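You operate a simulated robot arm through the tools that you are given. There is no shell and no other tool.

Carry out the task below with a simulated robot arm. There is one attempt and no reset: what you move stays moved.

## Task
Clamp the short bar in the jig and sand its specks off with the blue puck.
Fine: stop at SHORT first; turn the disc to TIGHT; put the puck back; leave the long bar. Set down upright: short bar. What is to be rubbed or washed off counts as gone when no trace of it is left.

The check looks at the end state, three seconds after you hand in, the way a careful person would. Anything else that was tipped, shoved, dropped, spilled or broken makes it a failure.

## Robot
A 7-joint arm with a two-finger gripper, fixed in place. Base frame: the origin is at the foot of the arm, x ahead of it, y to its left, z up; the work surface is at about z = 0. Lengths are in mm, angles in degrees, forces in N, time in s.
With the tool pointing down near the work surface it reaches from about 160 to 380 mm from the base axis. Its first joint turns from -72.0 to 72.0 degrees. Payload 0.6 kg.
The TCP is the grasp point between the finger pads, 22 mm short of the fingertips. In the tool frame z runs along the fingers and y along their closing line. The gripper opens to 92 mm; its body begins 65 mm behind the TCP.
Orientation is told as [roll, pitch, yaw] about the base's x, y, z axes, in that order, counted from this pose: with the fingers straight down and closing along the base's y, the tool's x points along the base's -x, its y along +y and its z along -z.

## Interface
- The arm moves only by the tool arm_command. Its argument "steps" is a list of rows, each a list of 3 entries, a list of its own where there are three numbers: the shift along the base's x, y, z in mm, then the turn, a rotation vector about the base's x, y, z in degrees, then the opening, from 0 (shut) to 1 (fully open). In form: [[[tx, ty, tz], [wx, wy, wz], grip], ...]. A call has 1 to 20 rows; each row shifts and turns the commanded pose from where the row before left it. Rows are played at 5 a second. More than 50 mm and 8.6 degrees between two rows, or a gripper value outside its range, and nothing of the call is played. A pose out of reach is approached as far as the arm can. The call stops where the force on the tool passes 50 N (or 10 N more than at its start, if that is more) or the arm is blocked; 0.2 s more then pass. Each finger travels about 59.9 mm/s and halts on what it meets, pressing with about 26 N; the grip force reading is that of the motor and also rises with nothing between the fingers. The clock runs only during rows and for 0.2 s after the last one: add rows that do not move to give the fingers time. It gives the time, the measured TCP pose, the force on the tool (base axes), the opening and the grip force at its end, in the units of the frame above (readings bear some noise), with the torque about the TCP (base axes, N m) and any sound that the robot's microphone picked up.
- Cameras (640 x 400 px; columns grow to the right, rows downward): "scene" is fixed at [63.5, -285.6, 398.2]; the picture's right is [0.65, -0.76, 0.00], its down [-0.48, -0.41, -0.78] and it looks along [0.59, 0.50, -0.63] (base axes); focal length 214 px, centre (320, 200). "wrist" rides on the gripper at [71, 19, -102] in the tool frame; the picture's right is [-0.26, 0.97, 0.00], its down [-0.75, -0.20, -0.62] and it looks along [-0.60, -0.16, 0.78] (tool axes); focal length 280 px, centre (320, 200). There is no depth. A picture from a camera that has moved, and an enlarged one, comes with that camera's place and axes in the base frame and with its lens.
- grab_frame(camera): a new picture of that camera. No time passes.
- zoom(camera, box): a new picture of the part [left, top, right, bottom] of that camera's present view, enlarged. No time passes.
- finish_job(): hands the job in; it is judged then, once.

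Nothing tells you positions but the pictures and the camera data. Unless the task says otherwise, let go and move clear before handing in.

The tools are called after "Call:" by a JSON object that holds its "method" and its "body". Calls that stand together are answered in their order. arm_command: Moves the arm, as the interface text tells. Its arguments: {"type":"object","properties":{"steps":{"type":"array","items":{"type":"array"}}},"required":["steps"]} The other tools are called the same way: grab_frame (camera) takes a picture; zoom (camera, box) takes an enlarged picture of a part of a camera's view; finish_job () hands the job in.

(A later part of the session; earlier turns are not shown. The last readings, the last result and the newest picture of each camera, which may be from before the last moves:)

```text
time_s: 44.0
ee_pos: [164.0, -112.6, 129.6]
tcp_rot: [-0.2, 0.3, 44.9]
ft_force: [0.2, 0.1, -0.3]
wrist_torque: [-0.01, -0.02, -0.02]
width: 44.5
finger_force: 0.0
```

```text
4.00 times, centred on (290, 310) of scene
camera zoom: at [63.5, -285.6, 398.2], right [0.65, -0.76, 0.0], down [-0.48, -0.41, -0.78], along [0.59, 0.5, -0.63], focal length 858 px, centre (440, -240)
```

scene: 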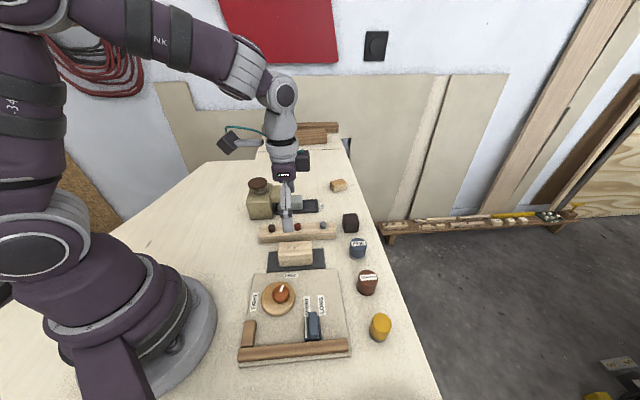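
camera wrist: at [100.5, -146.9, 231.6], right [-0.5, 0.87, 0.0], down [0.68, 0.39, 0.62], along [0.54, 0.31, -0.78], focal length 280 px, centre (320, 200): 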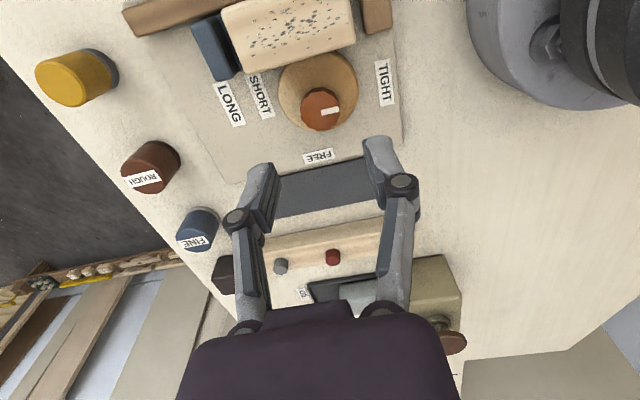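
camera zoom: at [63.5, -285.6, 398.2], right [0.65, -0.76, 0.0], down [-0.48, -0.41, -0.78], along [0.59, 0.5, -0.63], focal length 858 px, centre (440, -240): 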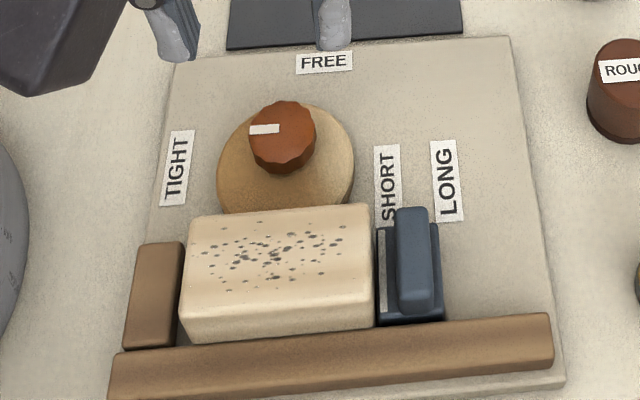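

The disc marker is parallel to the TIGHT direction, the bar is against the fence, and the stop is at SHORT. Next I'll go to the FINE puck at about (345.5,-153), yawing back to -45° on the way.

Call:
{"method": "arm_command", "body": {"steps": [[[15, -3.4, -1.5], [0, 0, -7.5], 0.6], [[15, -3.4, -1.5], [0, 0, -7.5], 0.6], [[15, -3.4, -1.5], [0, 0, -7.5], 0.6], [[15, -3.4, -1.5], [0, 0, -7.5], 0.6], [[15, -3.4, -1.5], [0, 0, -7.5], 0.6], [[15, -3.4, -1.5], [0, 0, -7.5], 0.6], [[15, -3.4, -1.5], [0, 0, -7.5], 0.6], [[15, -3.4, -1.5], [0, 0, -7.5], 0.6], [[15, -3.4, -1.5], [0, 0, -7.5], 0.6], [[15, -3.4, -1.5], [0, 0, -7.5], 0.6], [[15, -3.4, -1.5], [0, 0, -7.5], 0.6], [[16, -3.4, -1.5], [0, 0, -7.4], 0.6], [[0, 0, 0], [0, 0, 0], 0.6]]}}

Call:
{"method": "grab_frame", "body": {"camera": "wrist"}}

Call:
{"method": "grab_frame", "body": {"camera": "scene"}}

Call:
{"method": "zoom", "body": {"camera": "wrist", "box": [240, 60, 400, 180]}}

```text
time_s: 46.8
ee_pos: [344.8, -151.5, 112.1]
tcp_rot: [-0.3, 0.3, -45.0]
ft_force: [0.6, 0.0, -0.2]
wrist_torque: [0.0, 0.0, 0.01]
width: 55.4
finger_force: 0.1
```

```text
taken
camera wrist: at [310.7, -87.3, 214.3], right [0.87, 0.5, -0.01], down [0.39, -0.68, 0.62], along [0.31, -0.54, -0.78], focal length 280 px, centre (320, 200)
```

wrist: 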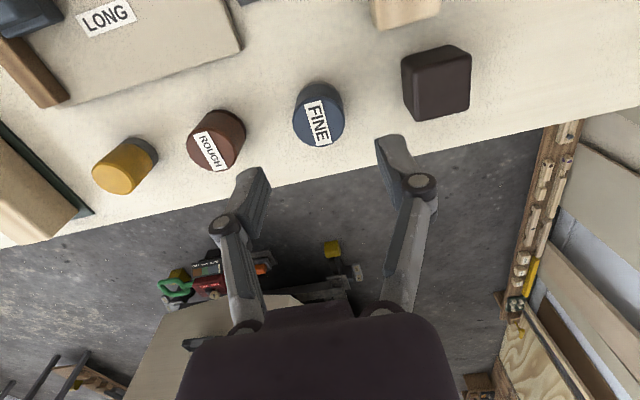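

```text
taken
```

scene: 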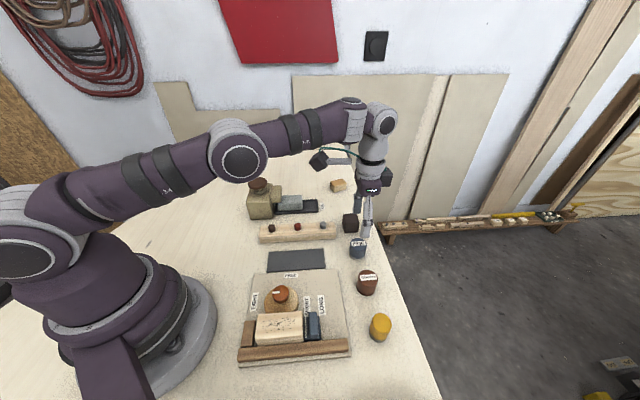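

```text
3.33 times, centred on (320, 120) of wrist
camera zoom: at [310.7, -87.3, 214.3], right [0.87, 0.5, -0.01], down [0.39, -0.68, 0.62], along [0.31, -0.54, -0.78], focal length 935 px, centre (320, 467)
```

zoom: 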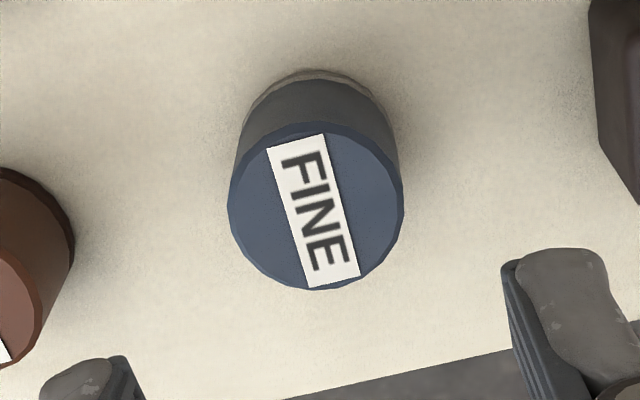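

The puck is nearly centred under the gripper. I'll descend to just above it and check again.

Call:
{"method": "arm_command", "body": {"steps": [[[-0.3, -0.5, -20], [0, 0, 0], 0.6], [[0, -0.5, -20], [0, 0, 0], 0.6], [[0, 0, -12], [0, 0, 0], 0.6], [[0, 0, 0], [0, 0, 0], 0.6]]}}

Call:
{"method": "grab_frame", "body": {"camera": "wrist"}}

Call:
{"method": "zoom", "body": {"camera": "scene", "box": [310, 200, 410, 280]}}

```text
time_s: 47.8
ee_pos: [345.6, -153.1, 59.5]
tcp_rot: [-0.2, 0.2, -45.0]
ft_force: [-0.6, 0.9, 0.2]
wrist_torque: [0.01, -0.02, -0.02]
width: 54.8
finger_force: 0.0
```

```text
taken
camera wrist: at [309.9, -89.1, 162.1], right [0.87, 0.5, 0.0], down [0.39, -0.68, 0.62], along [0.31, -0.54, -0.78], focal length 280 px, centre (320, 200)
```

wrist: 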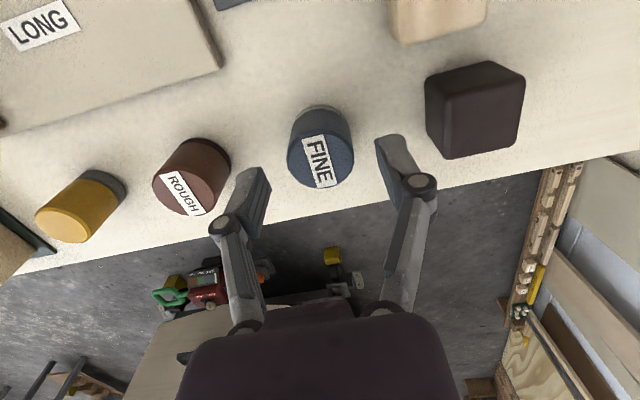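

```text
5.00 times, centred on (360, 240) of scene
camera zoom: at [63.5, -285.6, 398.2], right [0.65, -0.76, 0.0], down [-0.48, -0.41, -0.78], along [0.59, 0.5, -0.63], focal length 1072 px, centre (120, 0)
```

zoom: 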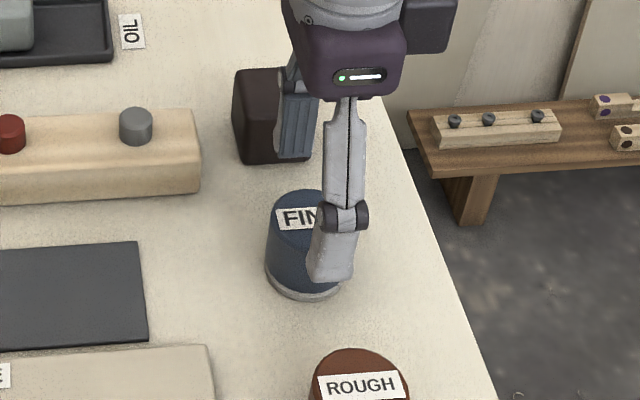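

The puck is centred between the fingers. I'll lower to about z=30 and close on it.

Call:
{"method": "arm_command", "body": {"steps": [[[0, 0, -10], [0, 0, 0], 0.6], [[0, 0, -10], [0, 0, 0], 0.6], [[0, 0, -10], [0, 0, 0], 0.6], [[0, 0, 0], [0, 0, 0], 0.45], [[0, 0, 0], [0, 0, 0], 0.4], [[0, 0, 0], [0, 0, 0], 0.36], [[0, 0, 0], [0, 0, 0], 0.34], [[0, 0, 0], [0, 0, 0], 0.32]]}}

Call:
{"method": "grab_frame", "body": {"camera": "wrist"}}

Call:
{"method": "zoom", "body": {"camera": "scene", "box": [310, 200, 410, 280]}}

```text
time_s: 49.6
ee_pos: [344.1, -152.8, 28.5]
tcp_rot: [-0.2, 0.2, -45.0]
ft_force: [0.1, 0.1, 0.8]
wrist_torque: [0.01, 0.0, -0.01]
width: 34.6
finger_force: 26.1
```

```text
taken
camera wrist: at [309.5, -88.2, 131.1], right [0.87, 0.5, 0.0], down [0.39, -0.68, 0.62], along [0.31, -0.54, -0.78], focal length 280 px, centre (320, 200)
```

wrist: 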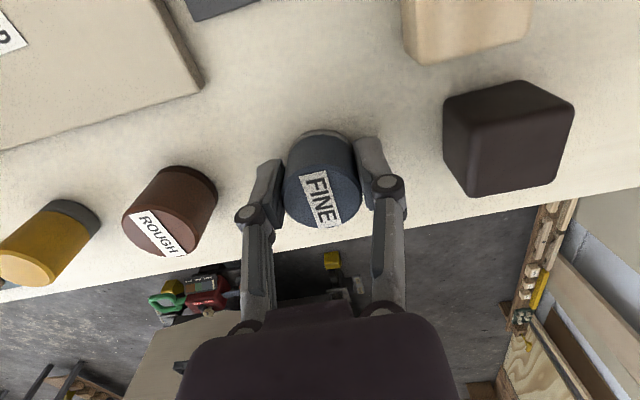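

```text
5.00 times, centred on (360, 240) of scene
camera zoom: at [63.5, -285.6, 398.2], right [0.65, -0.76, 0.0], down [-0.48, -0.41, -0.78], along [0.59, 0.5, -0.63], focal length 1072 px, centre (120, 0)
```

zoom: 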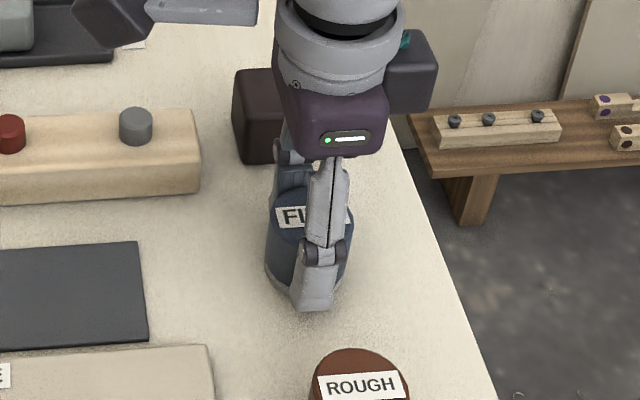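

The puck is gripped cleanly at 34.6 mm; I'll remember this pose, (344.6,-152.5,30.7) at yaw -45°, for the return. Now I'll lift it and carry it over the bar.

Call:
{"method": "arm_command", "body": {"steps": [[[0, 0, 5], [0, 0, 0], 0.3], [[0, 0, 25], [0, 0, 0], 0.3], [[0, 0, 25], [0, 0, 0], 0.3], [[0, 0, 24.3], [0, 0, 0], 0.3], [[-20, 0.35, 0], [0, 0, 0], 0.3], [[-20, 0.35, 0], [0, 0, 0], 0.3], [[-20, 0.35, 0], [0, 0, 0], 0.3], [[-20, 0.35, 0], [0, 0, 0], 0.3], [[-20, 0.35, 0], [0, 0, 0], 0.3], [[-20, 0.35, 0], [0, 0, 0], 0.3], [[-20, 0.35, 0], [0, 0, 0], 0.3], [[-20, 0.35, 0], [0, 0, 0], 0.3], [[-20, 0.35, 0], [0, 0, 0], 0.3], [[-20, 0.35, 0], [0, 0, 0], 0.3], [[-20, 0.4, 0], [0, 0, 0], 0.3], [[0, 0, 0], [0, 0, 0], 0.3]]}}

Call:
{"method": "grab_frame", "body": {"camera": "wrist"}}

Call:
{"method": "zoom", "body": {"camera": "scene", "box": [220, 240, 360, 370]}}

```text
time_s: 53.0
ee_pos: [124.7, -148.7, 109.0]
tcp_rot: [-0.2, 0.1, -45.0]
ft_force: [0.2, -1.1, -1.1]
wrist_torque: [-0.02, 0.01, 0.0]
width: 34.7
finger_force: 25.8
```

```text
taken
camera wrist: at [89.3, -84.6, 211.3], right [0.87, 0.5, 0.0], down [0.39, -0.68, 0.62], along [0.31, -0.54, -0.78], focal length 280 px, centre (320, 200)
```

wrist: 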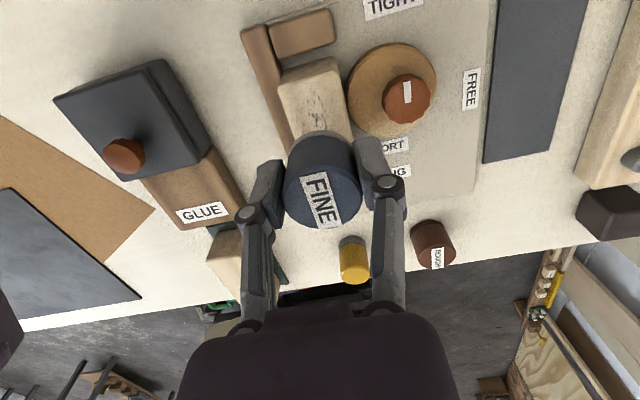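

```text
3.08 times, centred on (290, 305) of scene
camera zoom: at [63.5, -285.6, 398.2], right [0.65, -0.76, 0.0], down [-0.48, -0.41, -0.78], along [0.59, 0.5, -0.63], focal length 660 px, centre (412, -123)
```

zoom: 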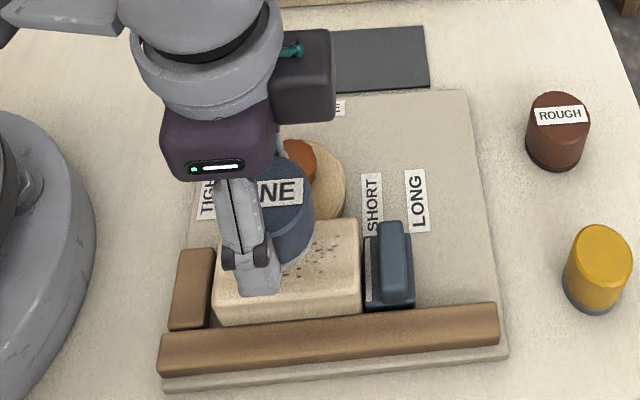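

The puck is above the bar centre. I'll lower it and feel for the top surface.

Call:
{"method": "arm_command", "body": {"steps": [[[0, 0, -15], [0, 0, 0], 0.3], [[0, 0, -12], [0, 0, 0], 0.3], [[0, 0, -2], [0, 0, 0], 0.3], [[0, 0, -1], [0, 0, 0], 0.3], [[0, 0, 0], [0, 0, 0], 0.3]]}}

```text
time_s: 54.2
ee_pos: [124.3, -150.0, 80.1]
tcp_rot: [-0.2, 0.2, -45.0]
ft_force: [-0.1, 0.5, -1.5]
wrist_torque: [-0.02, 0.01, -0.01]
width: 34.8
finger_force: 26.3
```

Call:
{"method": "arm_command", "body": {"steps": [[[0, 0, -0.7], [0, 0, 0], 0.3], [[0, 0, -0.7], [0, 0, 0], 0.3], [[0, 0, 0], [0, 0, 0], 0.3]]}}

```text
time_s: 55.0
ee_pos: [125.3, -149.3, 78.6]
tcp_rot: [-0.2, 0.1, -45.0]
ft_force: [0.8, 0.2, 23.4]
wrist_torque: [-0.04, -0.03, 0.02]
width: 34.6
finger_force: 25.7
```

Contact is at about 23 N. I'll ease the pressure a little and begin rubbing along the bar's length.

Call:
{"method": "arm_command", "body": {"steps": [[[0, 0, 0.15], [0, 0, 0], 0.3], [[3.5, -3.5, 0], [0, 0, 0], 0.3], [[3.5, -3.5, 0], [0, 0, 0], 0.3], [[3.5, -3.5, 0], [0, 0, 0], 0.3], [[0, 0, 0], [0, 0, 0], 0.3]]}}

Call:
{"method": "grab_frame", "body": {"camera": "wrist"}}

Call:
{"method": "zoom", "body": {"camera": "scene", "box": [220, 260, 360, 370]}}

```text
time_s: 56.2
ee_pos: [135.8, -160.1, 78.0]
tcp_rot: [-0.2, 0.2, -44.9]
ft_force: [-0.7, 0.7, -0.6]
wrist_torque: [0.0, -0.01, -0.01]
width: 34.7
finger_force: 25.9
```

```text
taken
camera wrist: at [100.2, -95.9, 179.9], right [0.87, 0.5, 0.0], down [0.39, -0.68, 0.62], along [0.31, -0.54, -0.78], focal length 280 px, centre (320, 200)
```

wrist: 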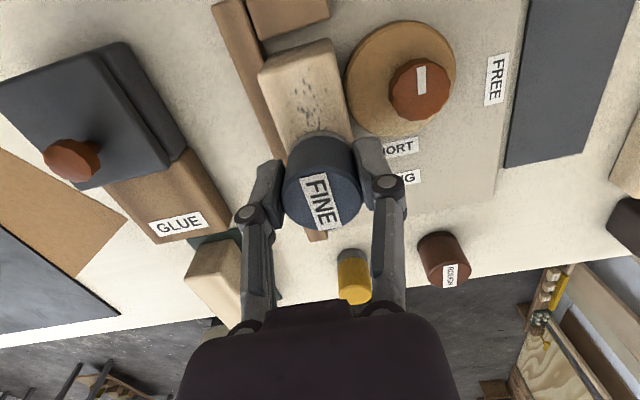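

```text
3.64 times, centred on (290, 315) of scene
camera zoom: at [63.5, -285.6, 398.2], right [0.65, -0.76, 0.0], down [-0.48, -0.41, -0.78], along [0.59, 0.5, -0.63], focal length 780 px, centre (429, -218)
```

zoom: 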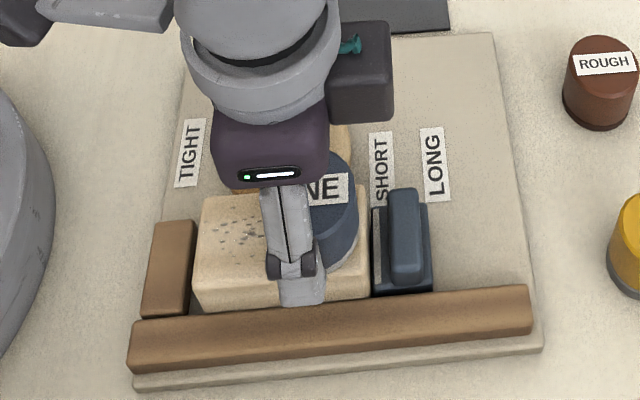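

The pressure dropped to zero, so I'll press down slightly and sweep back.

Call:
{"method": "arm_command", "body": {"steps": [[[0, 0, -0.3], [0, 0, 0], 0.3], [[0, 0, -0.1], [0, 0, 0], 0.3], [[0, 0, 0], [0, 0, 0], 0.3]]}}

```text
time_s: 57.0
ee_pos: [135.9, -160.5, 78.0]
tcp_rot: [-0.2, 0.1, -45.1]
ft_force: [0.2, -1.2, 3.0]
wrist_torque: [-0.09, -0.01, 0.0]
width: 34.7
finger_force: 25.7
```

Call:
{"method": "arm_command", "body": {"steps": [[[0, 0, -0.12], [0, 0, 0], 0.3], [[-3.8, 3.8, 0], [0, 0, 0], 0.3], [[-3.8, 3.8, 0], [0, 0, 0], 0.3], [[-3.8, 3.8, 0], [0, 0, 0], 0.3], [[0, 0, 0], [0, 0, 0], 0.3]]}}

```text
time_s: 58.2
ee_pos: [124.4, -147.9, 78.2]
tcp_rot: [-0.2, 0.2, -45.0]
ft_force: [-0.6, -0.6, -0.5]
wrist_torque: [0.02, 0.02, 0.0]
width: 34.7
finger_force: 26.6
```

Call:
{"method": "arm_command", "body": {"steps": [[[0, 0, -0.3], [0, 0, 0], 0.3], [[0, 0, 0], [0, 0, 0], 0.3]]}}

```text
time_s: 58.8
ee_pos: [123.9, -148.8, 77.7]
tcp_rot: [-0.2, 0.3, -45.0]
ft_force: [-0.1, 0.1, -0.5]
wrist_torque: [0.05, -0.05, -0.01]
width: 34.6
finger_force: 25.7
```

Call:
{"method": "arm_command", "body": {"steps": [[[0, 0, -0.3], [0, 0, 0], 0.3], [[0, 0, 0], [0, 0, 0], 0.3]]}}

Call:
{"method": "zoom", "body": {"camera": "scene", "box": [240, 280, 340, 350]}}

Call:
{"method": "zoom", "body": {"camera": "wrist", "box": [220, 20, 420, 240]}}

```text
time_s: 59.4
ee_pos: [124.8, -148.8, 78.1]
tcp_rot: [-0.1, 0.2, -45.0]
ft_force: [-0.6, 0.2, -0.2]
wrist_torque: [0.01, 0.02, 0.0]
width: 34.6
finger_force: 26.4
```

```text
5.71 times, centred on (290, 315) of scene
camera zoom: at [63.5, -285.6, 398.2], right [0.65, -0.76, 0.0], down [-0.48, -0.41, -0.78], along [0.59, 0.5, -0.63], focal length 1226 px, centre (491, -457)
```

zoom: 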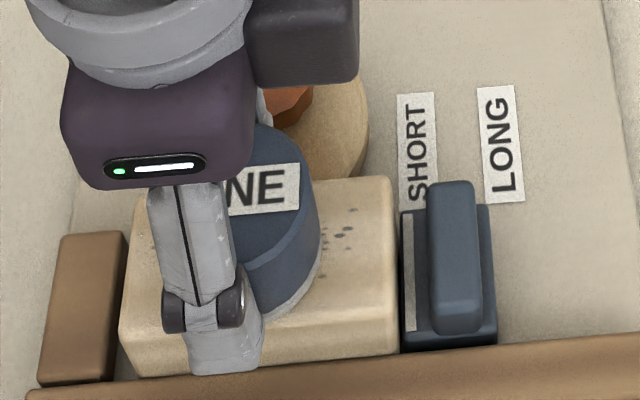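

```text
1.82 times, centred on (320, 130) of wrist
camera zoom: at [88.9, -84.7, 180.0], right [0.87, 0.5, 0.0], down [0.39, -0.68, 0.62], along [0.31, -0.54, -0.78], focal length 510 px, centre (320, 327)
```

zoom: 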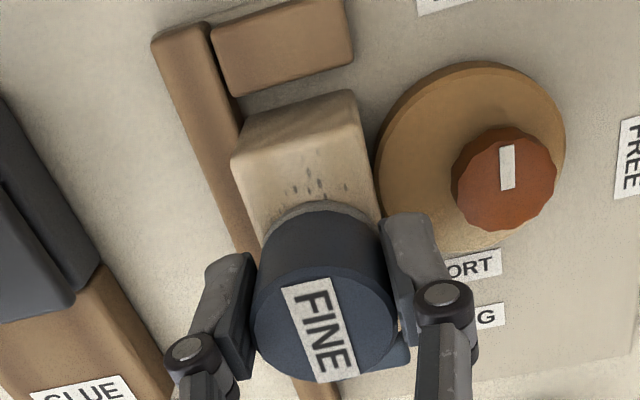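

Call:
{"method": "arm_command", "body": {"steps": [[[0, 0, -0.5], [0, 0, 0], 0.3], [[0, 0, 0], [0, 0, 0], 0.3]]}}

```text
time_s: 60.0
ee_pos: [124.9, -149.2, 77.6]
tcp_rot: [-0.1, 0.1, -45.0]
ft_force: [-3.5, 1.7, 23.5]
wrist_torque: [-0.03, 0.08, -0.01]
width: 34.9
finger_force: 25.8
```

Call:
{"method": "arm_command", "body": {"steps": [[[-2.5, 2.5, 0], [0, 0, 0], 0.3]]}}

Call:
{"method": "arm_command", "body": {"steps": [[[-2.5, 2.5, 0], [0, 0, 0], 0.3]]}}

Call:
{"method": "arm_command", "body": {"steps": [[[-2.5, 2.5, 0], [0, 0, 0], 0.3]]}}

```text
time_s: 60.4
ee_pos: [122.5, -147.7, 77.7]
tcp_rot: [-0.2, 0.2, -44.9]
ft_force: [1.5, -1.2, 3.2]
wrist_torque: [-0.04, -0.09, 0.0]
width: 35.1
finger_force: 26.1
```

```text
time_s: 60.8
ee_pos: [118.8, -144.2, 77.8]
tcp_rot: [-0.2, 0.2, -44.9]
ft_force: [2.7, -1.6, 6.5]
wrist_torque: [-0.04, -0.08, 0.03]
width: 34.7
finger_force: 26.0
```

```text
time_s: 61.2
ee_pos: [117.0, -142.8, 78.1]
tcp_rot: [-0.2, 0.1, -44.9]
ft_force: [3.6, -3.7, 13.3]
wrist_torque: [-0.16, -0.18, 0.01]
width: 34.8
finger_force: 26.2
```

The puck is now rubbing with 3–13 N. I'll continue to the left end and then sweep back.

Call:
{"method": "arm_command", "body": {"steps": [[[-2.5, 2.5, 0], [0, 0, 0], 0.3], [[-2.5, 2.5, 0], [0, 0, 0], 0.3], [[2.5, -2.5, 0], [0, 0, 0], 0.3], [[2.5, -2.5, 0], [0, 0, 0], 0.3], [[2.5, -2.5, 0], [0, 0, 0], 0.3], [[2.5, -2.5, 0], [0, 0, 0], 0.3]]}}

```text
time_s: 62.6
ee_pos: [121.2, -144.6, 77.3]
tcp_rot: [-0.2, 0.3, -45.0]
ft_force: [-0.9, -0.4, -0.6]
wrist_torque: [-0.02, -0.01, -0.02]
width: 34.7
finger_force: 26.0
```

Contact was lost again, so I'll sweep with a very slight downward feed to hold light pressure.

Call:
{"method": "arm_command", "body": {"steps": [[[0, 0, -0.3], [0, 0, 0], 0.3], [[2.5, -2.5, -0.1], [0, 0, 0], 0.3], [[2.5, -2.5, -0.1], [0, 0, 0], 0.3], [[2.5, -2.5, -0.1], [0, 0, 0], 0.3]]}}

Call:
{"method": "arm_command", "body": {"steps": [[[2.5, -2.5, -0.05], [0, 0, 0], 0.3], [[2.5, -2.5, 0], [0, 0, 0], 0.3], [[2.5, -2.5, 0], [0, 0, 0], 0.3]]}}

```text
time_s: 63.6
ee_pos: [130.2, -152.7, 75.6]
tcp_rot: [-0.2, 0.2, -45.1]
ft_force: [-3.8, 2.3, 10.5]
wrist_torque: [0.01, 0.11, -0.02]
width: 34.4
finger_force: 25.9
```

```text
time_s: 64.4
ee_pos: [136.3, -162.0, 76.7]
tcp_rot: [-0.2, 0.1, -44.9]
ft_force: [-1.7, 2.5, 5.8]
wrist_torque: [0.01, -0.01, -0.03]
width: 34.7
finger_force: 25.5
```

Call:
{"method": "arm_command", "body": {"steps": [[[3.2, 3.2, -0.1], [0, 0, 0], 0.3], [[-3.1, 3.1, -0.05], [0, 0, 0], 0.3], [[-3.1, 3.1, -0.05], [0, 0, 0], 0.3], [[-3.1, 3.1, 0], [0, 0, 0], 0.3], [[-3.1, 3.1, 0], [0, 0, 0], 0.3]]}}

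Call:
{"method": "arm_command", "body": {"steps": [[[-3.1, 3.1, 0], [0, 0, 0], 0.3], [[-3.1, 3.1, 0], [0, 0, 0], 0.3], [[-3.1, 3.1, 0], [0, 0, 0], 0.3], [[-3.1, 3.1, 0], [0, 0, 0], 0.3]]}}

```text
time_s: 65.6
ee_pos: [127.2, -145.2, 77.2]
tcp_rot: [-0.2, 0.2, -44.8]
ft_force: [6.9, -5.7, 21.9]
wrist_torque: [-0.27, -0.24, -0.02]
width: 35.1
finger_force: 25.9
```

```text
time_s: 66.6
ee_pos: [114.4, -132.6, 76.1]
tcp_rot: [-0.2, 0.2, -45.0]
ft_force: [3.1, -2.2, 8.2]
wrist_torque: [-0.06, -0.07, 0.02]
width: 34.7
finger_force: 26.0
```

Good steady contact. Now a sweep along the fence side.

Call:
{"method": "arm_command", "body": {"steps": [[[-3.3, -3.3, -0.05], [0, 0, 0], 0.3], [[-3.3, -3.3, -0.05], [0, 0, 0], 0.3], [[3.1, -3.1, -0.05], [0, 0, 0], 0.3], [[3.1, -3.1, -0.05], [0, 0, 0], 0.3], [[3.1, -3.1, -0.05], [0, 0, 0], 0.3], [[3.1, -3.1, 0], [0, 0, 0], 0.3]]}}

Call:
{"method": "arm_command", "body": {"steps": [[[3.1, -3.1, 0], [0, 0, 0], 0.3], [[3.1, -3.1, 0], [0, 0, 0], 0.3], [[3.1, -3.1, 0], [0, 0, 0], 0.3], [[3.1, -3.1, 0], [0, 0, 0], 0.3]]}}

```text
time_s: 68.0
ee_pos: [120.0, -152.6, 76.4]
tcp_rot: [-0.1, 0.3, -45.0]
ft_force: [-3.1, 5.1, 15.2]
wrist_torque: [0.16, 0.04, 0.01]
width: 34.6
finger_force: 26.0
```

```text
time_s: 69.0
ee_pos: [133.4, -165.1, 76.6]
tcp_rot: [-0.2, 0.1, -45.0]
ft_force: [-5.1, 3.1, 11.4]
wrist_torque: [0.11, 0.06, 0.02]
width: 34.7
finger_force: 26.4
```

I'll lift and step aside to inspect how much speckling is left.

Call:
{"method": "arm_command", "body": {"steps": [[[0, 0, 5], [0, 0, 0], 0.3], [[0, 0, 20], [0, 0, 0], 0.3], [[8, -8, 20], [0, 0, 0], 0.3], [[12, -12, 10], [0, 0, 0], 0.3], [[12, -12, 0], [0, 0, 0], 0.3], [[0, 0, 0], [0, 0, 0], 0.3]]}}

Call:
{"method": "grab_frame", "body": {"camera": "wrist"}}

Call:
{"method": "zoom", "body": {"camera": "wrist", "box": [220, 0, 380, 100]}}

Call:
{"method": "zoom", "body": {"camera": "scene", "box": [230, 270, 350, 370]}}

```text
time_s: 70.4
ee_pos: [165.7, -195.8, 128.6]
tcp_rot: [-0.2, 0.2, -45.0]
ft_force: [-0.6, 0.5, -0.8]
wrist_torque: [0.06, 0.0, 0.0]
width: 34.6
finger_force: 25.5
```

```text
taken
camera wrist: at [131.1, -132.0, 231.5], right [0.87, 0.5, 0.0], down [0.39, -0.68, 0.62], along [0.31, -0.54, -0.78], focal length 280 px, centre (320, 200)
```

wrist: 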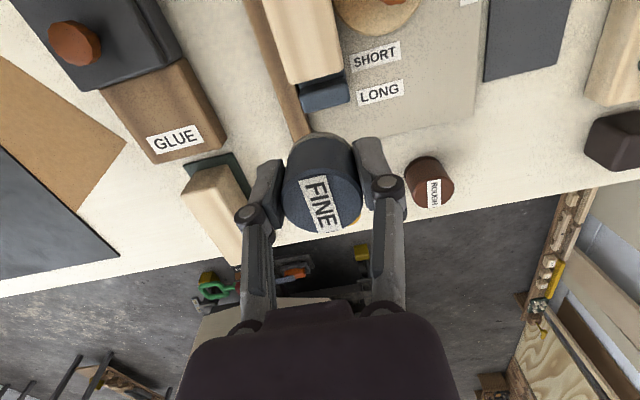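

```text
4.00 times, centred on (300, 50) of wrist
camera zoom: at [131.1, -132.0, 231.5], right [0.87, 0.5, 0.0], down [0.39, -0.68, 0.62], along [0.31, -0.54, -0.78], focal length 1122 px, centre (400, 800)
```

zoom: 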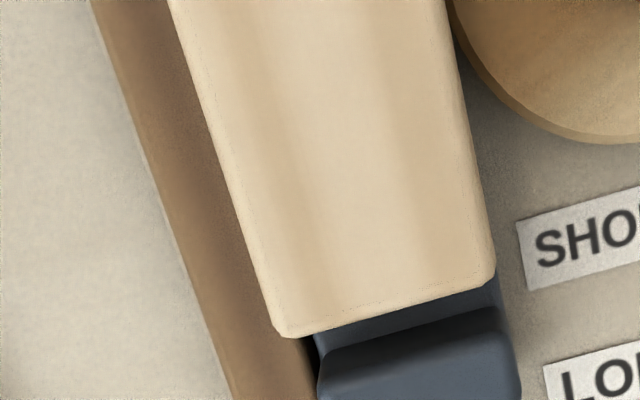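

```text
4.00 times, centred on (290, 320) of scene
camera zoom: at [63.5, -285.6, 398.2], right [0.65, -0.76, 0.0], down [-0.48, -0.41, -0.78], along [0.59, 0.5, -0.63], focal length 858 px, centre (440, -280)
```

zoom: 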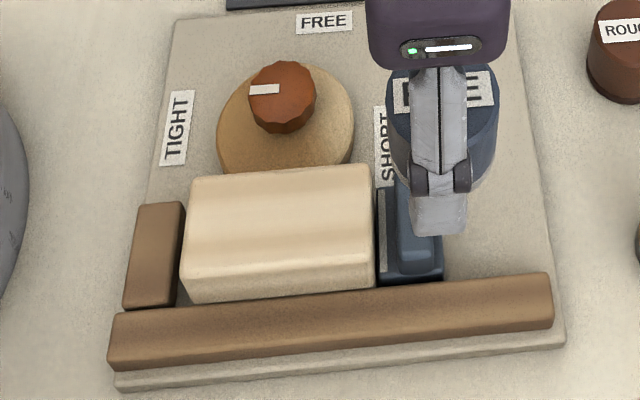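

The top face looks clean. I'll zoom right in to check for any faint traces.

Call:
{"method": "zoom", "body": {"camera": "scene", "box": [262, 305, 302, 335]}}

Call:
{"method": "zoom", "body": {"camera": "scene", "box": [292, 305, 332, 335]}}

Call:
{"method": "zoom", "body": {"camera": "wrist", "box": [255, 0, 355, 60]}}

```text
13.33 times, centred on (282, 320) of scene
camera zoom: at [63.5, -285.6, 398.2], right [0.65, -0.76, 0.0], down [-0.48, -0.41, -0.78], along [0.59, 0.5, -0.63], focal length 2860 px, centre (827, -1400)
```

zoom: 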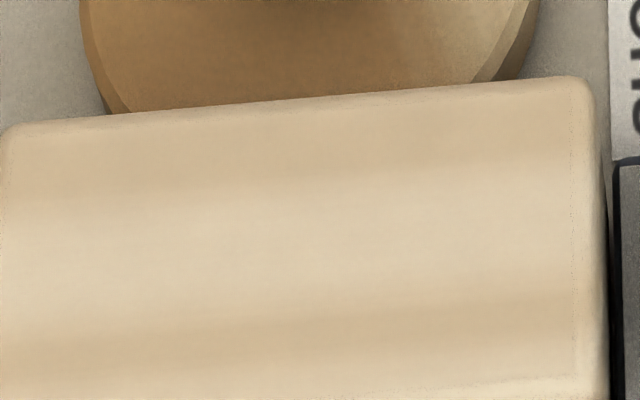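

```text
13.33 times, centred on (312, 320) of scene
camera zoom: at [63.5, -285.6, 398.2], right [0.65, -0.76, 0.0], down [-0.48, -0.41, -0.78], along [0.59, 0.5, -0.63], focal length 2860 px, centre (427, -1400)
```

zoom: 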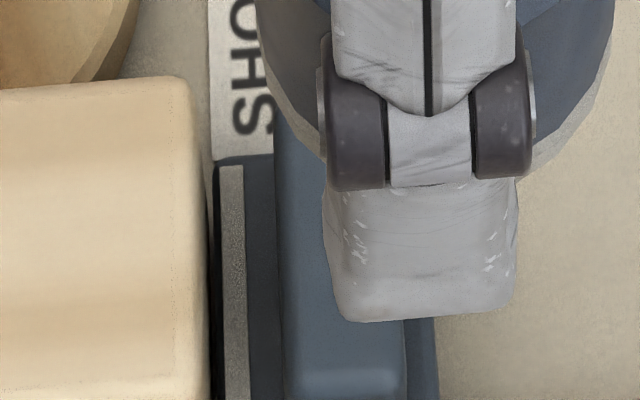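

```text
6.40 times, centred on (305, 30) of wrist
camera zoom: at [131.1, -132.0, 231.5], right [0.87, 0.5, 0.0], down [0.39, -0.68, 0.62], along [0.31, -0.54, -0.78], focal length 1794 px, centre (416, 1288)
```

zoom: 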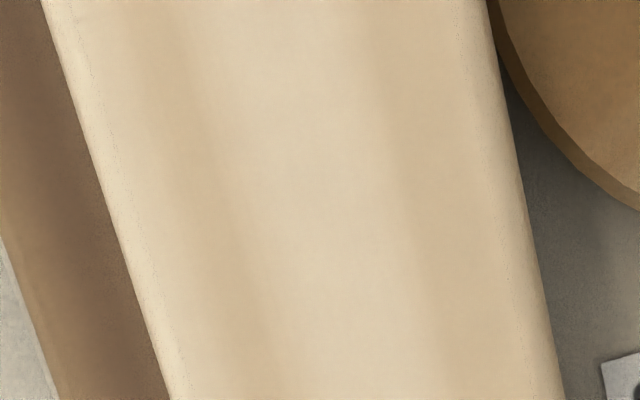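

The top face is spotless even at high zoom. Next I'll take the puck back to where it stood; it slipped about 3 mm up in the grip, so I'll set it down by feel.

Call:
{"method": "arm_command", "body": {"steps": [[[17.9, 4.4, 0], [0, 0, 0], 0.3], [[17.9, 4.4, 0], [0, 0, 0], 0.3], [[17.9, 4.4, 0], [0, 0, 0], 0.3], [[17.9, 4.4, 0], [0, 0, 0], 0.3], [[17.9, 4.4, 0], [0, 0, 0], 0.3], [[17.9, 4.4, 0], [0, 0, 0], 0.3], [[17.9, 4.4, 0], [0, 0, 0], 0.3], [[17.9, 4.4, 0], [0, 0, 0], 0.3], [[17.9, 4.4, 0], [0, 0, 0], 0.3], [[17.8, 4.4, 0], [0, 0, 0], 0.3], [[0, 0, -30], [0, 0, 0], 0.3], [[0, 0, -30], [0, 0, 0], 0.3], [[0, 0, -25], [0, 0, 0], 0.3], [[0, 0, -12], [0, 0, 0], 0.3], [[0, 0, 0], [0, 0, 0], 0.3]]}}

Call:
{"method": "grab_frame", "body": {"camera": "wrist"}}

Call:
{"method": "zoom", "body": {"camera": "scene", "box": [310, 200, 410, 280]}}

```text
time_s: 73.6
ee_pos: [344.8, -153.4, 32.0]
tcp_rot: [-0.2, 0.1, -45.0]
ft_force: [-0.2, -0.1, 0.1]
wrist_torque: [0.01, -0.01, 0.0]
width: 34.8
finger_force: 26.2
```

```text
taken
camera wrist: at [308.6, -89.0, 134.8], right [0.87, 0.5, 0.0], down [0.39, -0.68, 0.62], along [0.31, -0.54, -0.78], focal length 280 px, centre (320, 200)
```

wrist: 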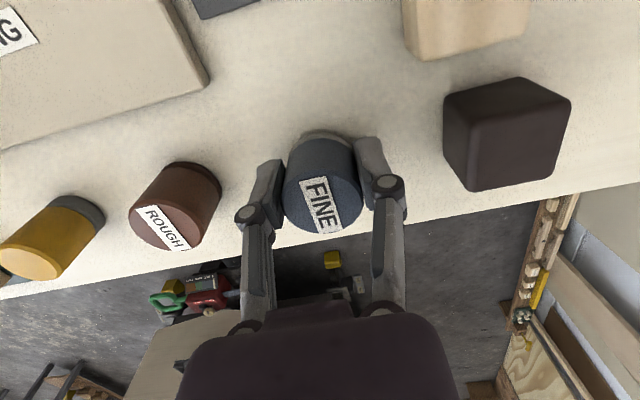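

```text
5.00 times, centred on (360, 240) of scene
camera zoom: at [63.5, -285.6, 398.2], right [0.65, -0.76, 0.0], down [-0.48, -0.41, -0.78], along [0.59, 0.5, -0.63], focal length 1072 px, centre (120, 0)
```

zoom: 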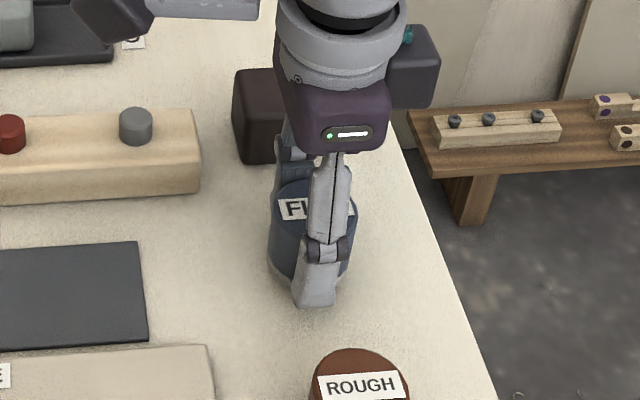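

The puck is right over its old spot, about 6 mm up. I'll lower it by feel.

Call:
{"method": "arm_command", "body": {"steps": [[[0, 0, -2], [0, 0, 0], 0.3], [[0, 0, -2], [0, 0, 0], 0.3], [[0, 0, 0], [0, 0, 0], 0.3]]}}

Call:
{"method": "arm_command", "body": {"steps": [[[0, 0, -0.6], [0, 0, 0], 0.3], [[0, 0, 0], [0, 0, 0], 0.3]]}}

Call:
{"method": "arm_command", "body": {"steps": [[[0, 0, -0.6], [0, 0, 0], 0.3], [[0, 0, 0], [0, 0, 0], 0.3]]}}

```text
time_s: 74.4
ee_pos: [345.0, -151.9, 28.4]
tcp_rot: [-0.2, 0.1, -45.0]
ft_force: [-0.5, 0.0, -1.2]
wrist_torque: [0.01, 0.01, 0.05]
width: 34.8
finger_force: 26.2
```

```text
time_s: 75.0
ee_pos: [344.4, -152.5, 29.1]
tcp_rot: [-0.3, 0.2, -45.0]
ft_force: [0.3, -0.1, 0.2]
wrist_torque: [-0.03, 0.0, 0.02]
width: 34.8
finger_force: 25.9
```

```text
time_s: 75.6
ee_pos: [344.4, -152.2, 27.8]
tcp_rot: [-0.2, 0.3, -45.0]
ft_force: [-0.7, -0.1, -0.6]
wrist_torque: [-0.01, -0.02, 0.01]
width: 34.9
finger_force: 26.3
```

Still no contact at commanded z≈28.8, so I'll keep lowering in small steps.

Call:
{"method": "arm_command", "body": {"steps": [[[0, 0, -0.5], [0, 0, 0], 0.3], [[0, 0, 0], [0, 0, 0], 0.3]]}}

Call:
{"method": "arm_command", "body": {"steps": [[[0, 0, -0.5], [0, 0, 0], 0.3], [[0, 0, 0], [0, 0, 0], 0.3]]}}

```text
time_s: 76.2
ee_pos: [343.6, -151.6, 26.4]
tcp_rot: [-0.2, 0.2, -45.0]
ft_force: [0.1, 0.3, -1.5]
wrist_torque: [0.01, 0.01, -0.02]
width: 34.7
finger_force: 25.7
```

```text
time_s: 76.8
ee_pos: [344.1, -152.4, 25.7]
tcp_rot: [-0.2, 0.1, -45.0]
ft_force: [-0.6, 0.3, -0.7]
wrist_torque: [0.0, 0.03, 0.03]
width: 34.5
finger_force: 25.7
```

Call:
{"method": "arm_command", "body": {"steps": [[[0, 0, -0.4], [0, 0, 0], 0.3], [[0, 0, 0], [0, 0, 0], 0.3]]}}

Call:
{"method": "zoom", "body": {"camera": "scene", "box": [340, 235, 380, 265]}}

```text
time_s: 77.4
ee_pos: [344.8, -152.2, 26.2]
tcp_rot: [-0.2, 0.2, -45.1]
ft_force: [-0.1, 0.1, -0.1]
wrist_torque: [0.03, 0.0, -0.04]
width: 34.6
finger_force: 26.2
```

```text
13.33 times, centred on (360, 250) of scene
camera zoom: at [63.5, -285.6, 398.2], right [0.65, -0.76, 0.0], down [-0.48, -0.41, -0.78], along [0.59, 0.5, -0.63], focal length 2860 px, centre (-213, -467)
```

zoom: 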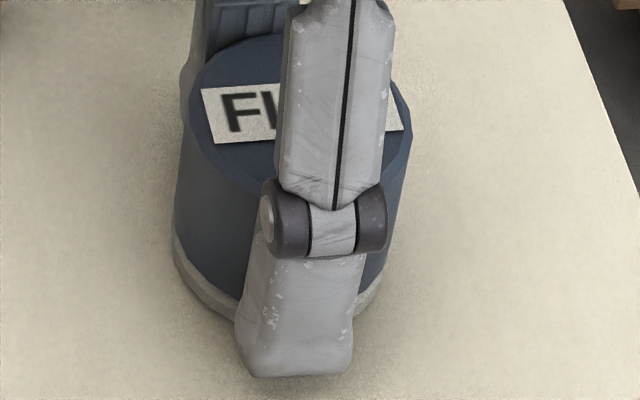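

The puck is upright and almost down.

Call:
{"method": "arm_command", "body": {"steps": [[[0, 0, -0.4], [0, 0, 0], 0.3], [[0, 0, 0], [0, 0, 0], 0.3]]}}

```text
time_s: 78.0
ee_pos: [345.1, -153.8, 26.1]
tcp_rot: [-0.2, 0.2, -45.0]
ft_force: [0.3, 0.4, -0.8]
wrist_torque: [0.0, 0.0, 0.01]
width: 34.7
finger_force: 26.1
```

Call:
{"method": "arm_command", "body": {"steps": [[[0, 0, -0.4], [0, 0, 0], 0.3], [[0, 0, 0], [0, 0, 0], 0.3]]}}

```text
time_s: 78.6
ee_pos: [345.2, -151.9, 25.4]
tcp_rot: [-0.1, 0.2, -45.0]
ft_force: [-1.9, -0.3, 4.0]
wrist_torque: [0.03, -0.04, -0.02]
width: 34.7
finger_force: 25.9
```

The puck touches the table at 4 N. I'll open symmetrically and lift straight up.

Call:
{"method": "arm_command", "body": {"steps": [[[0, 0, 0], [0, 0, 0], 0.42], [[0, 0, 0], [0, 0, 0], 0.5], [[0, 0, 0], [0, 0, 0], 0.58], [[0, 0, 0], [0, 0, 0], 0.6], [[0, 0, 15], [0, 0, 0], 0.6], [[0, 0, 25], [0, 0, 0], 0.6], [[0, 0, 25], [0, 0, 0], 0.6], [[0, 0, 25], [0, 0, 0], 0.6], [[0, 0, 0], [0, 0, 0], 0.6]]}}

Call:
{"method": "grab_frame", "body": {"camera": "wrist"}}

Call:
{"method": "grab_frame", "body": {"camera": "scene"}}

Call:
{"method": "zoom", "body": {"camera": "scene", "box": [320, 220, 420, 282]}}

Call:
{"method": "zoom", "body": {"camera": "scene", "box": [230, 270, 350, 370]}}

```text
time_s: 80.6
ee_pos: [344.3, -153.3, 117.8]
tcp_rot: [-0.2, 0.3, -45.0]
ft_force: [-0.3, -0.2, -0.4]
wrist_torque: [0.0, -0.01, 0.0]
width: 55.1
finger_force: 0.0
```

```text
taken
camera wrist: at [308.4, -88.1, 218.8], right [0.87, 0.5, 0.0], down [0.39, -0.68, 0.62], along [0.31, -0.54, -0.78], focal length 280 px, centre (320, 200)
```

wrist: 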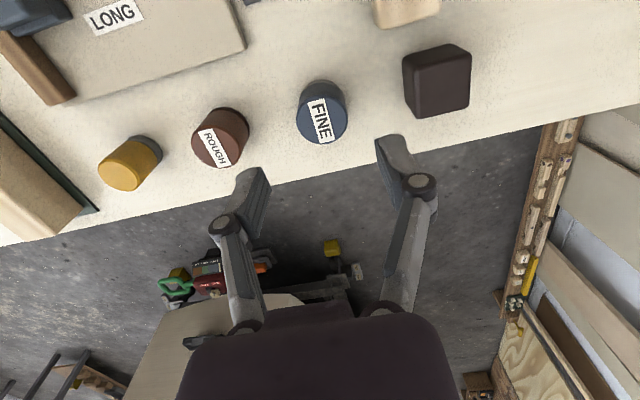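

```text
taken
```

scene: 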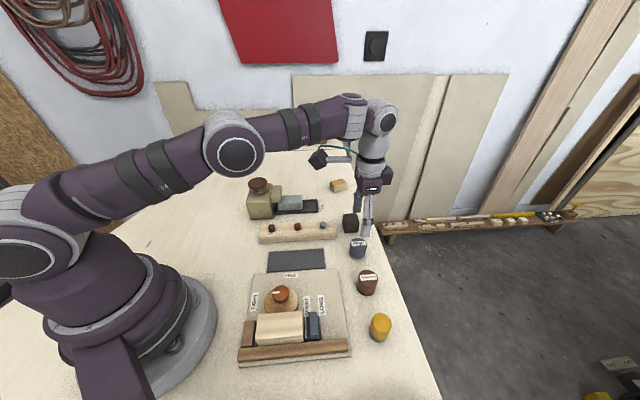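

```text
6.40 times, centred on (370, 251) of scene
camera zoom: at [63.5, -285.6, 398.2], right [0.65, -0.76, 0.0], down [-0.48, -0.41, -0.78], along [0.59, 0.5, -0.63], focal length 1373 px, centre (0, -126)
```

zoom: 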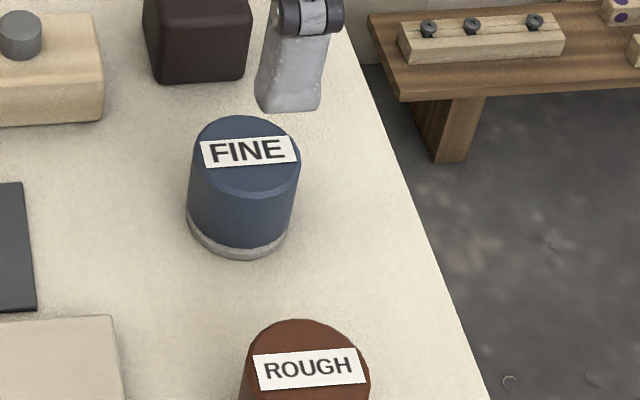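

```text
4.00 times, centred on (290, 320) of scene
camera zoom: at [63.5, -285.6, 398.2], right [0.65, -0.76, 0.0], down [-0.48, -0.41, -0.78], along [0.59, 0.5, -0.63], focal length 858 px, centre (440, -280)
```

zoom: 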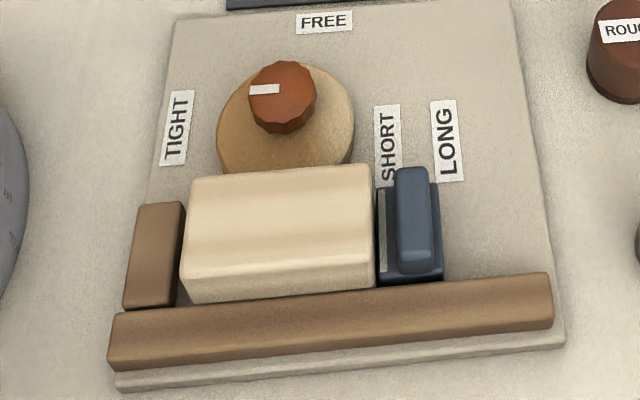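

The puck stands back in its original place. I'll move over the jig again for a last check of the clamp contact, the stop and all bar faces.

Call:
{"method": "arm_command", "body": {"steps": [[[-20, 1, 2], [0, 0, 0], 0.5], [[-20, 1, 2], [0, 0, 0], 0.5], [[-20, 1, 2], [0, 0, 0], 0.5], [[-20, 1, 2], [0, 0, 0], 0.5], [[-20, 1, 2], [0, 0, 0], 0.5], [[-20, 1, 2], [0, 0, 0], 0.5], [[-20, 1, 2], [0, 0, 0], 0.5], [[-20, 1, 2], [0, 0, 0], 0.5], [[-20, 1, 2], [0, 0, 0], 0.5], [[-20, 1, 2], [0, 0, 0], 0.5], [[0, 0, 0], [0, 0, 0], 0.5]]}}

Call:
{"method": "grab_frame", "body": {"camera": "wrist"}}

Call:
{"method": "zoom", "body": {"camera": "wrist", "box": [230, 0, 430, 125]}}

Call:
{"method": "zoom", "body": {"camera": "wrist", "box": [270, 60, 370, 170]}}

```text
time_s: 83.0
ee_pos: [145.2, -141.4, 135.5]
tcp_rot: [-0.2, 0.2, -45.1]
ft_force: [0.1, 0.8, -0.7]
wrist_torque: [0.04, -0.03, -0.02]
width: 46.2
finger_force: 0.0
```

```text
taken
camera wrist: at [109.4, -77.5, 237.8], right [0.87, 0.5, 0.0], down [0.39, -0.68, 0.62], along [0.31, -0.54, -0.78], focal length 280 px, centre (320, 200)
```

wrist: 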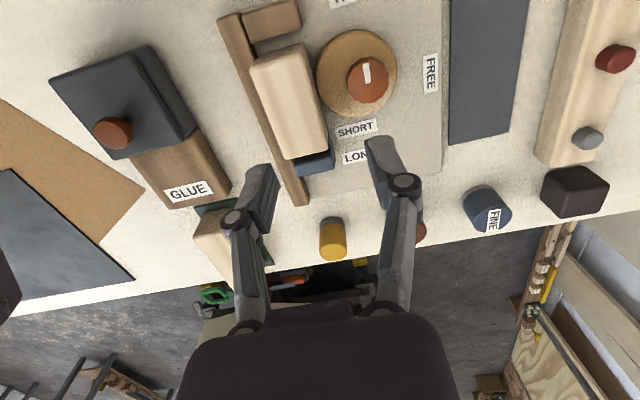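

```text
3.20 times, centred on (330, 62) of wrist
camera zoom: at [109.4, -77.5, 237.8], right [0.87, 0.5, 0.0], down [0.39, -0.68, 0.62], along [0.31, -0.54, -0.78], focal length 897 px, centre (288, 640)
```

zoom: 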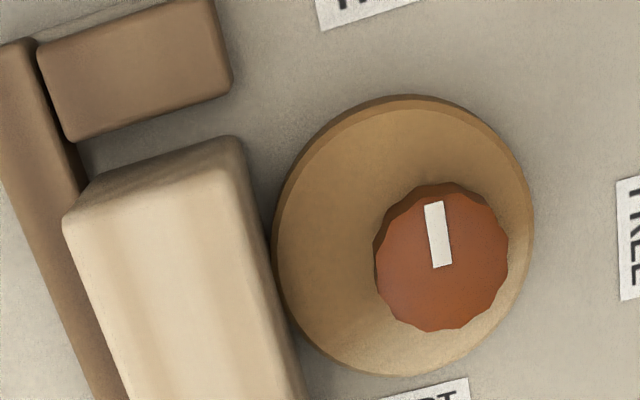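

```text
3.64 times, centred on (320, 115) of wrist
camera zoom: at [109.4, -77.5, 237.8], right [0.87, 0.5, 0.0], down [0.39, -0.68, 0.62], along [0.31, -0.54, -0.78], focal length 1020 px, centre (320, 509)
```

zoom: 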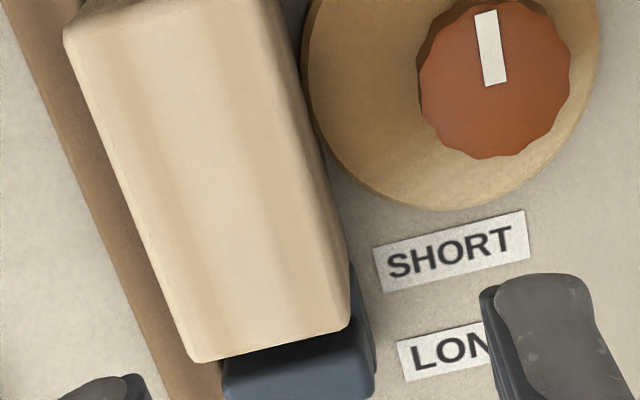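

The disc edge is touching the bar, and the bar is flush against the fence and butted toward the stop. I'll double-check the stop's alignment and the other objects.

Call:
{"method": "zoom", "body": {"camera": "scene", "box": [270, 270, 370, 340]}}

Call:
{"method": "zoom", "body": {"camera": "wrist", "box": [230, 30, 350, 110]}}

Call:
{"method": "zoom", "body": {"camera": "scene", "box": [220, 160, 420, 290]}}

Call:
{"method": "zoom", "body": {"camera": "wrist", "box": [300, 20, 420, 100]}}

```text
5.71 times, centred on (320, 305) of scene
camera zoom: at [63.5, -285.6, 398.2], right [0.65, -0.76, 0.0], down [-0.48, -0.41, -0.78], along [0.59, 0.5, -0.63], focal length 1226 px, centre (320, -400)
```

zoom: 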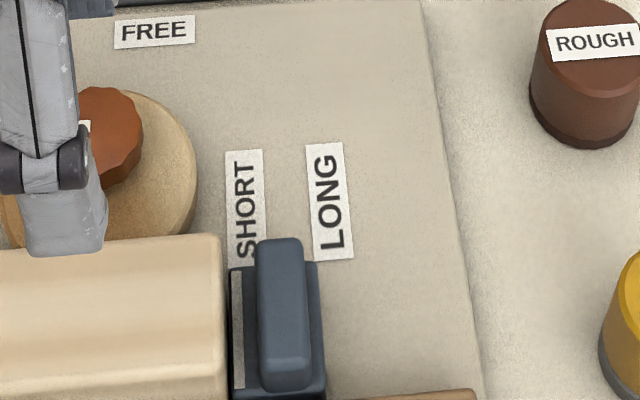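

```text
5.00 times, centred on (290, 70) of wrist
camera zoom: at [109.4, -77.5, 237.8], right [0.87, 0.5, 0.0], down [0.39, -0.68, 0.62], along [0.31, -0.54, -0.78], focal length 1402 px, centre (470, 850)
```

zoom: 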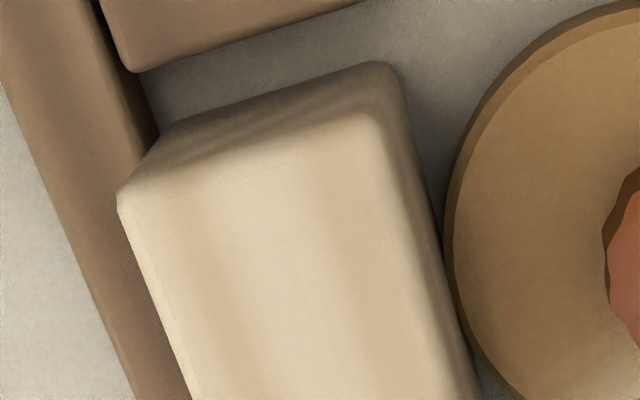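

```text
3.08 times, centred on (320, 225) of scene
camera zoom: at [63.5, -285.6, 398.2], right [0.65, -0.76, 0.0], down [-0.48, -0.41, -0.78], along [0.59, 0.5, -0.63], focal length 660 px, centre (320, 123)
```

zoom: 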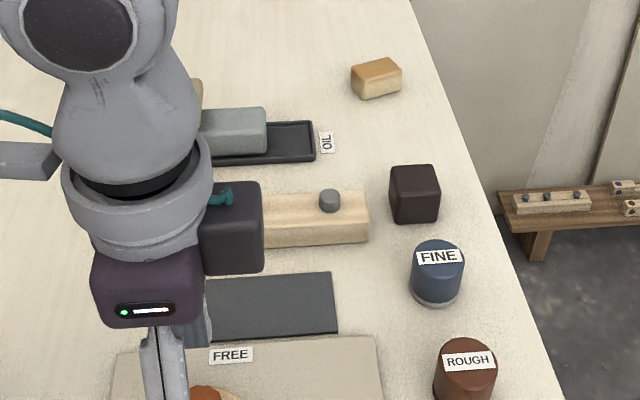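

```text
5.00 times, centred on (360, 60) of wrist
camera zoom: at [109.4, -77.5, 237.8], right [0.87, 0.5, 0.0], down [0.39, -0.68, 0.62], along [0.31, -0.54, -0.78], focal length 1402 px, centre (120, 900)
```

zoom: 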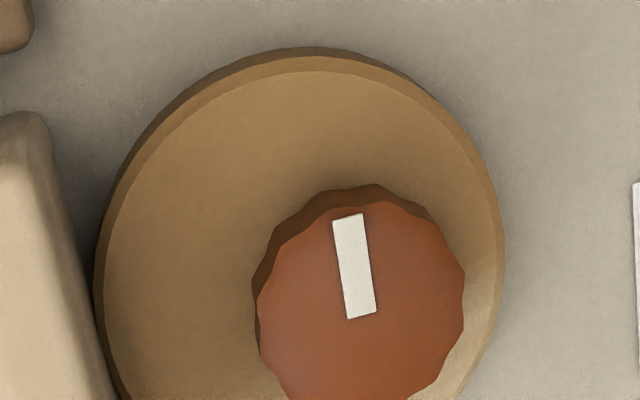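

Everything checks out:
- The stop's line is unmoved at SHORT.
- The disc marker points at TIGHT and the disc presses on the bar.
- The bar is upright and clean.
- The puck is back in place and the long bar is untouched.

I'll raise the arm clear and take one final look.

Call:
{"method": "arm_command", "body": {"steps": [[[5, 5, 20], [0, 0, 0], 0.5], [[5, 5, 20], [0, 0, 0], 0.5], [[5, 5, 20], [0, 0, 0], 0.5], [[5, 5, 20], [0, 0, 0], 0.5], [[0, 0, 0], [0, 0, 0], 0.5]]}}

Call:
{"method": "grab_frame", "body": {"camera": "scene"}}

Call:
{"method": "grab_frame", "body": {"camera": "wrist"}}

Call:
{"method": "zoom", "body": {"camera": "scene", "box": [230, 270, 350, 370]}}

```text
time_s: 84.2
ee_pos: [164.8, -121.5, 218.2]
tcp_rot: [-0.2, 0.2, -45.0]
ft_force: [0.0, -1.0, 0.4]
wrist_torque: [-0.01, -0.02, 0.01]
width: 46.0
finger_force: 0.0
```

```text
taken
```

scene: 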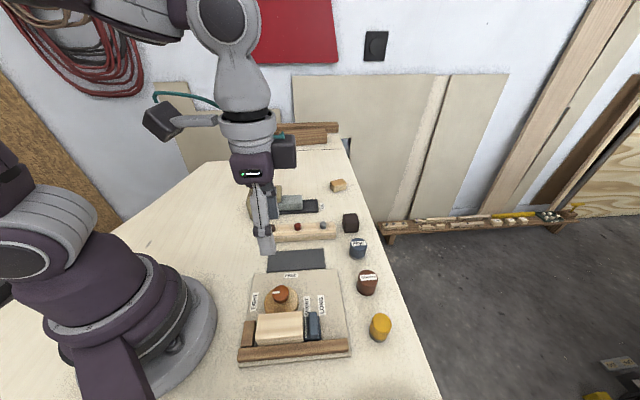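

```text
taken
camera wrist: at [129.1, -57.8, 320.0], right [0.87, 0.5, 0.0], down [0.39, -0.68, 0.62], along [0.31, -0.54, -0.78], focal length 280 px, centre (320, 200)
```

wrist: 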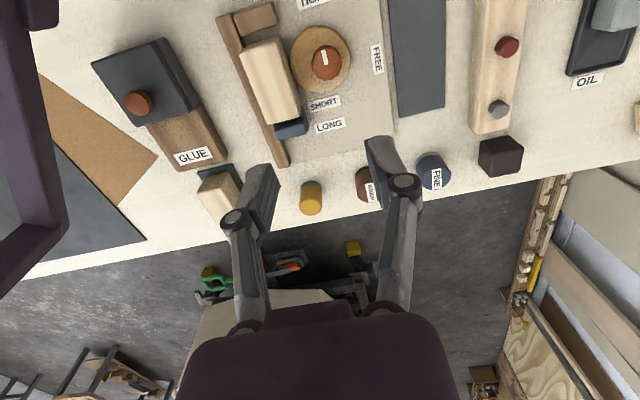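

```text
4.00 times, centred on (290, 320) of scene
camera zoom: at [63.5, -285.6, 398.2], right [0.65, -0.76, 0.0], down [-0.48, -0.41, -0.78], along [0.59, 0.5, -0.63], focal length 858 px, centre (440, -280)
```

zoom: 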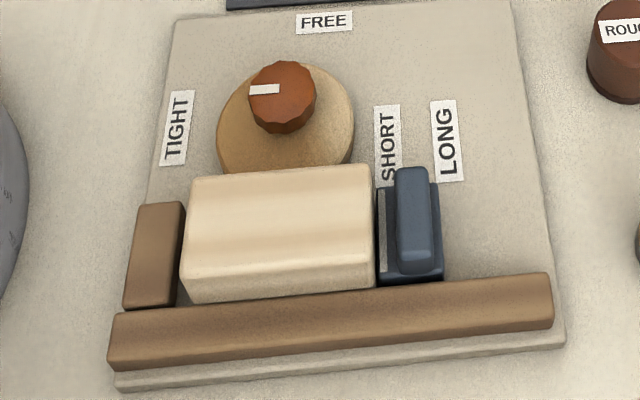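

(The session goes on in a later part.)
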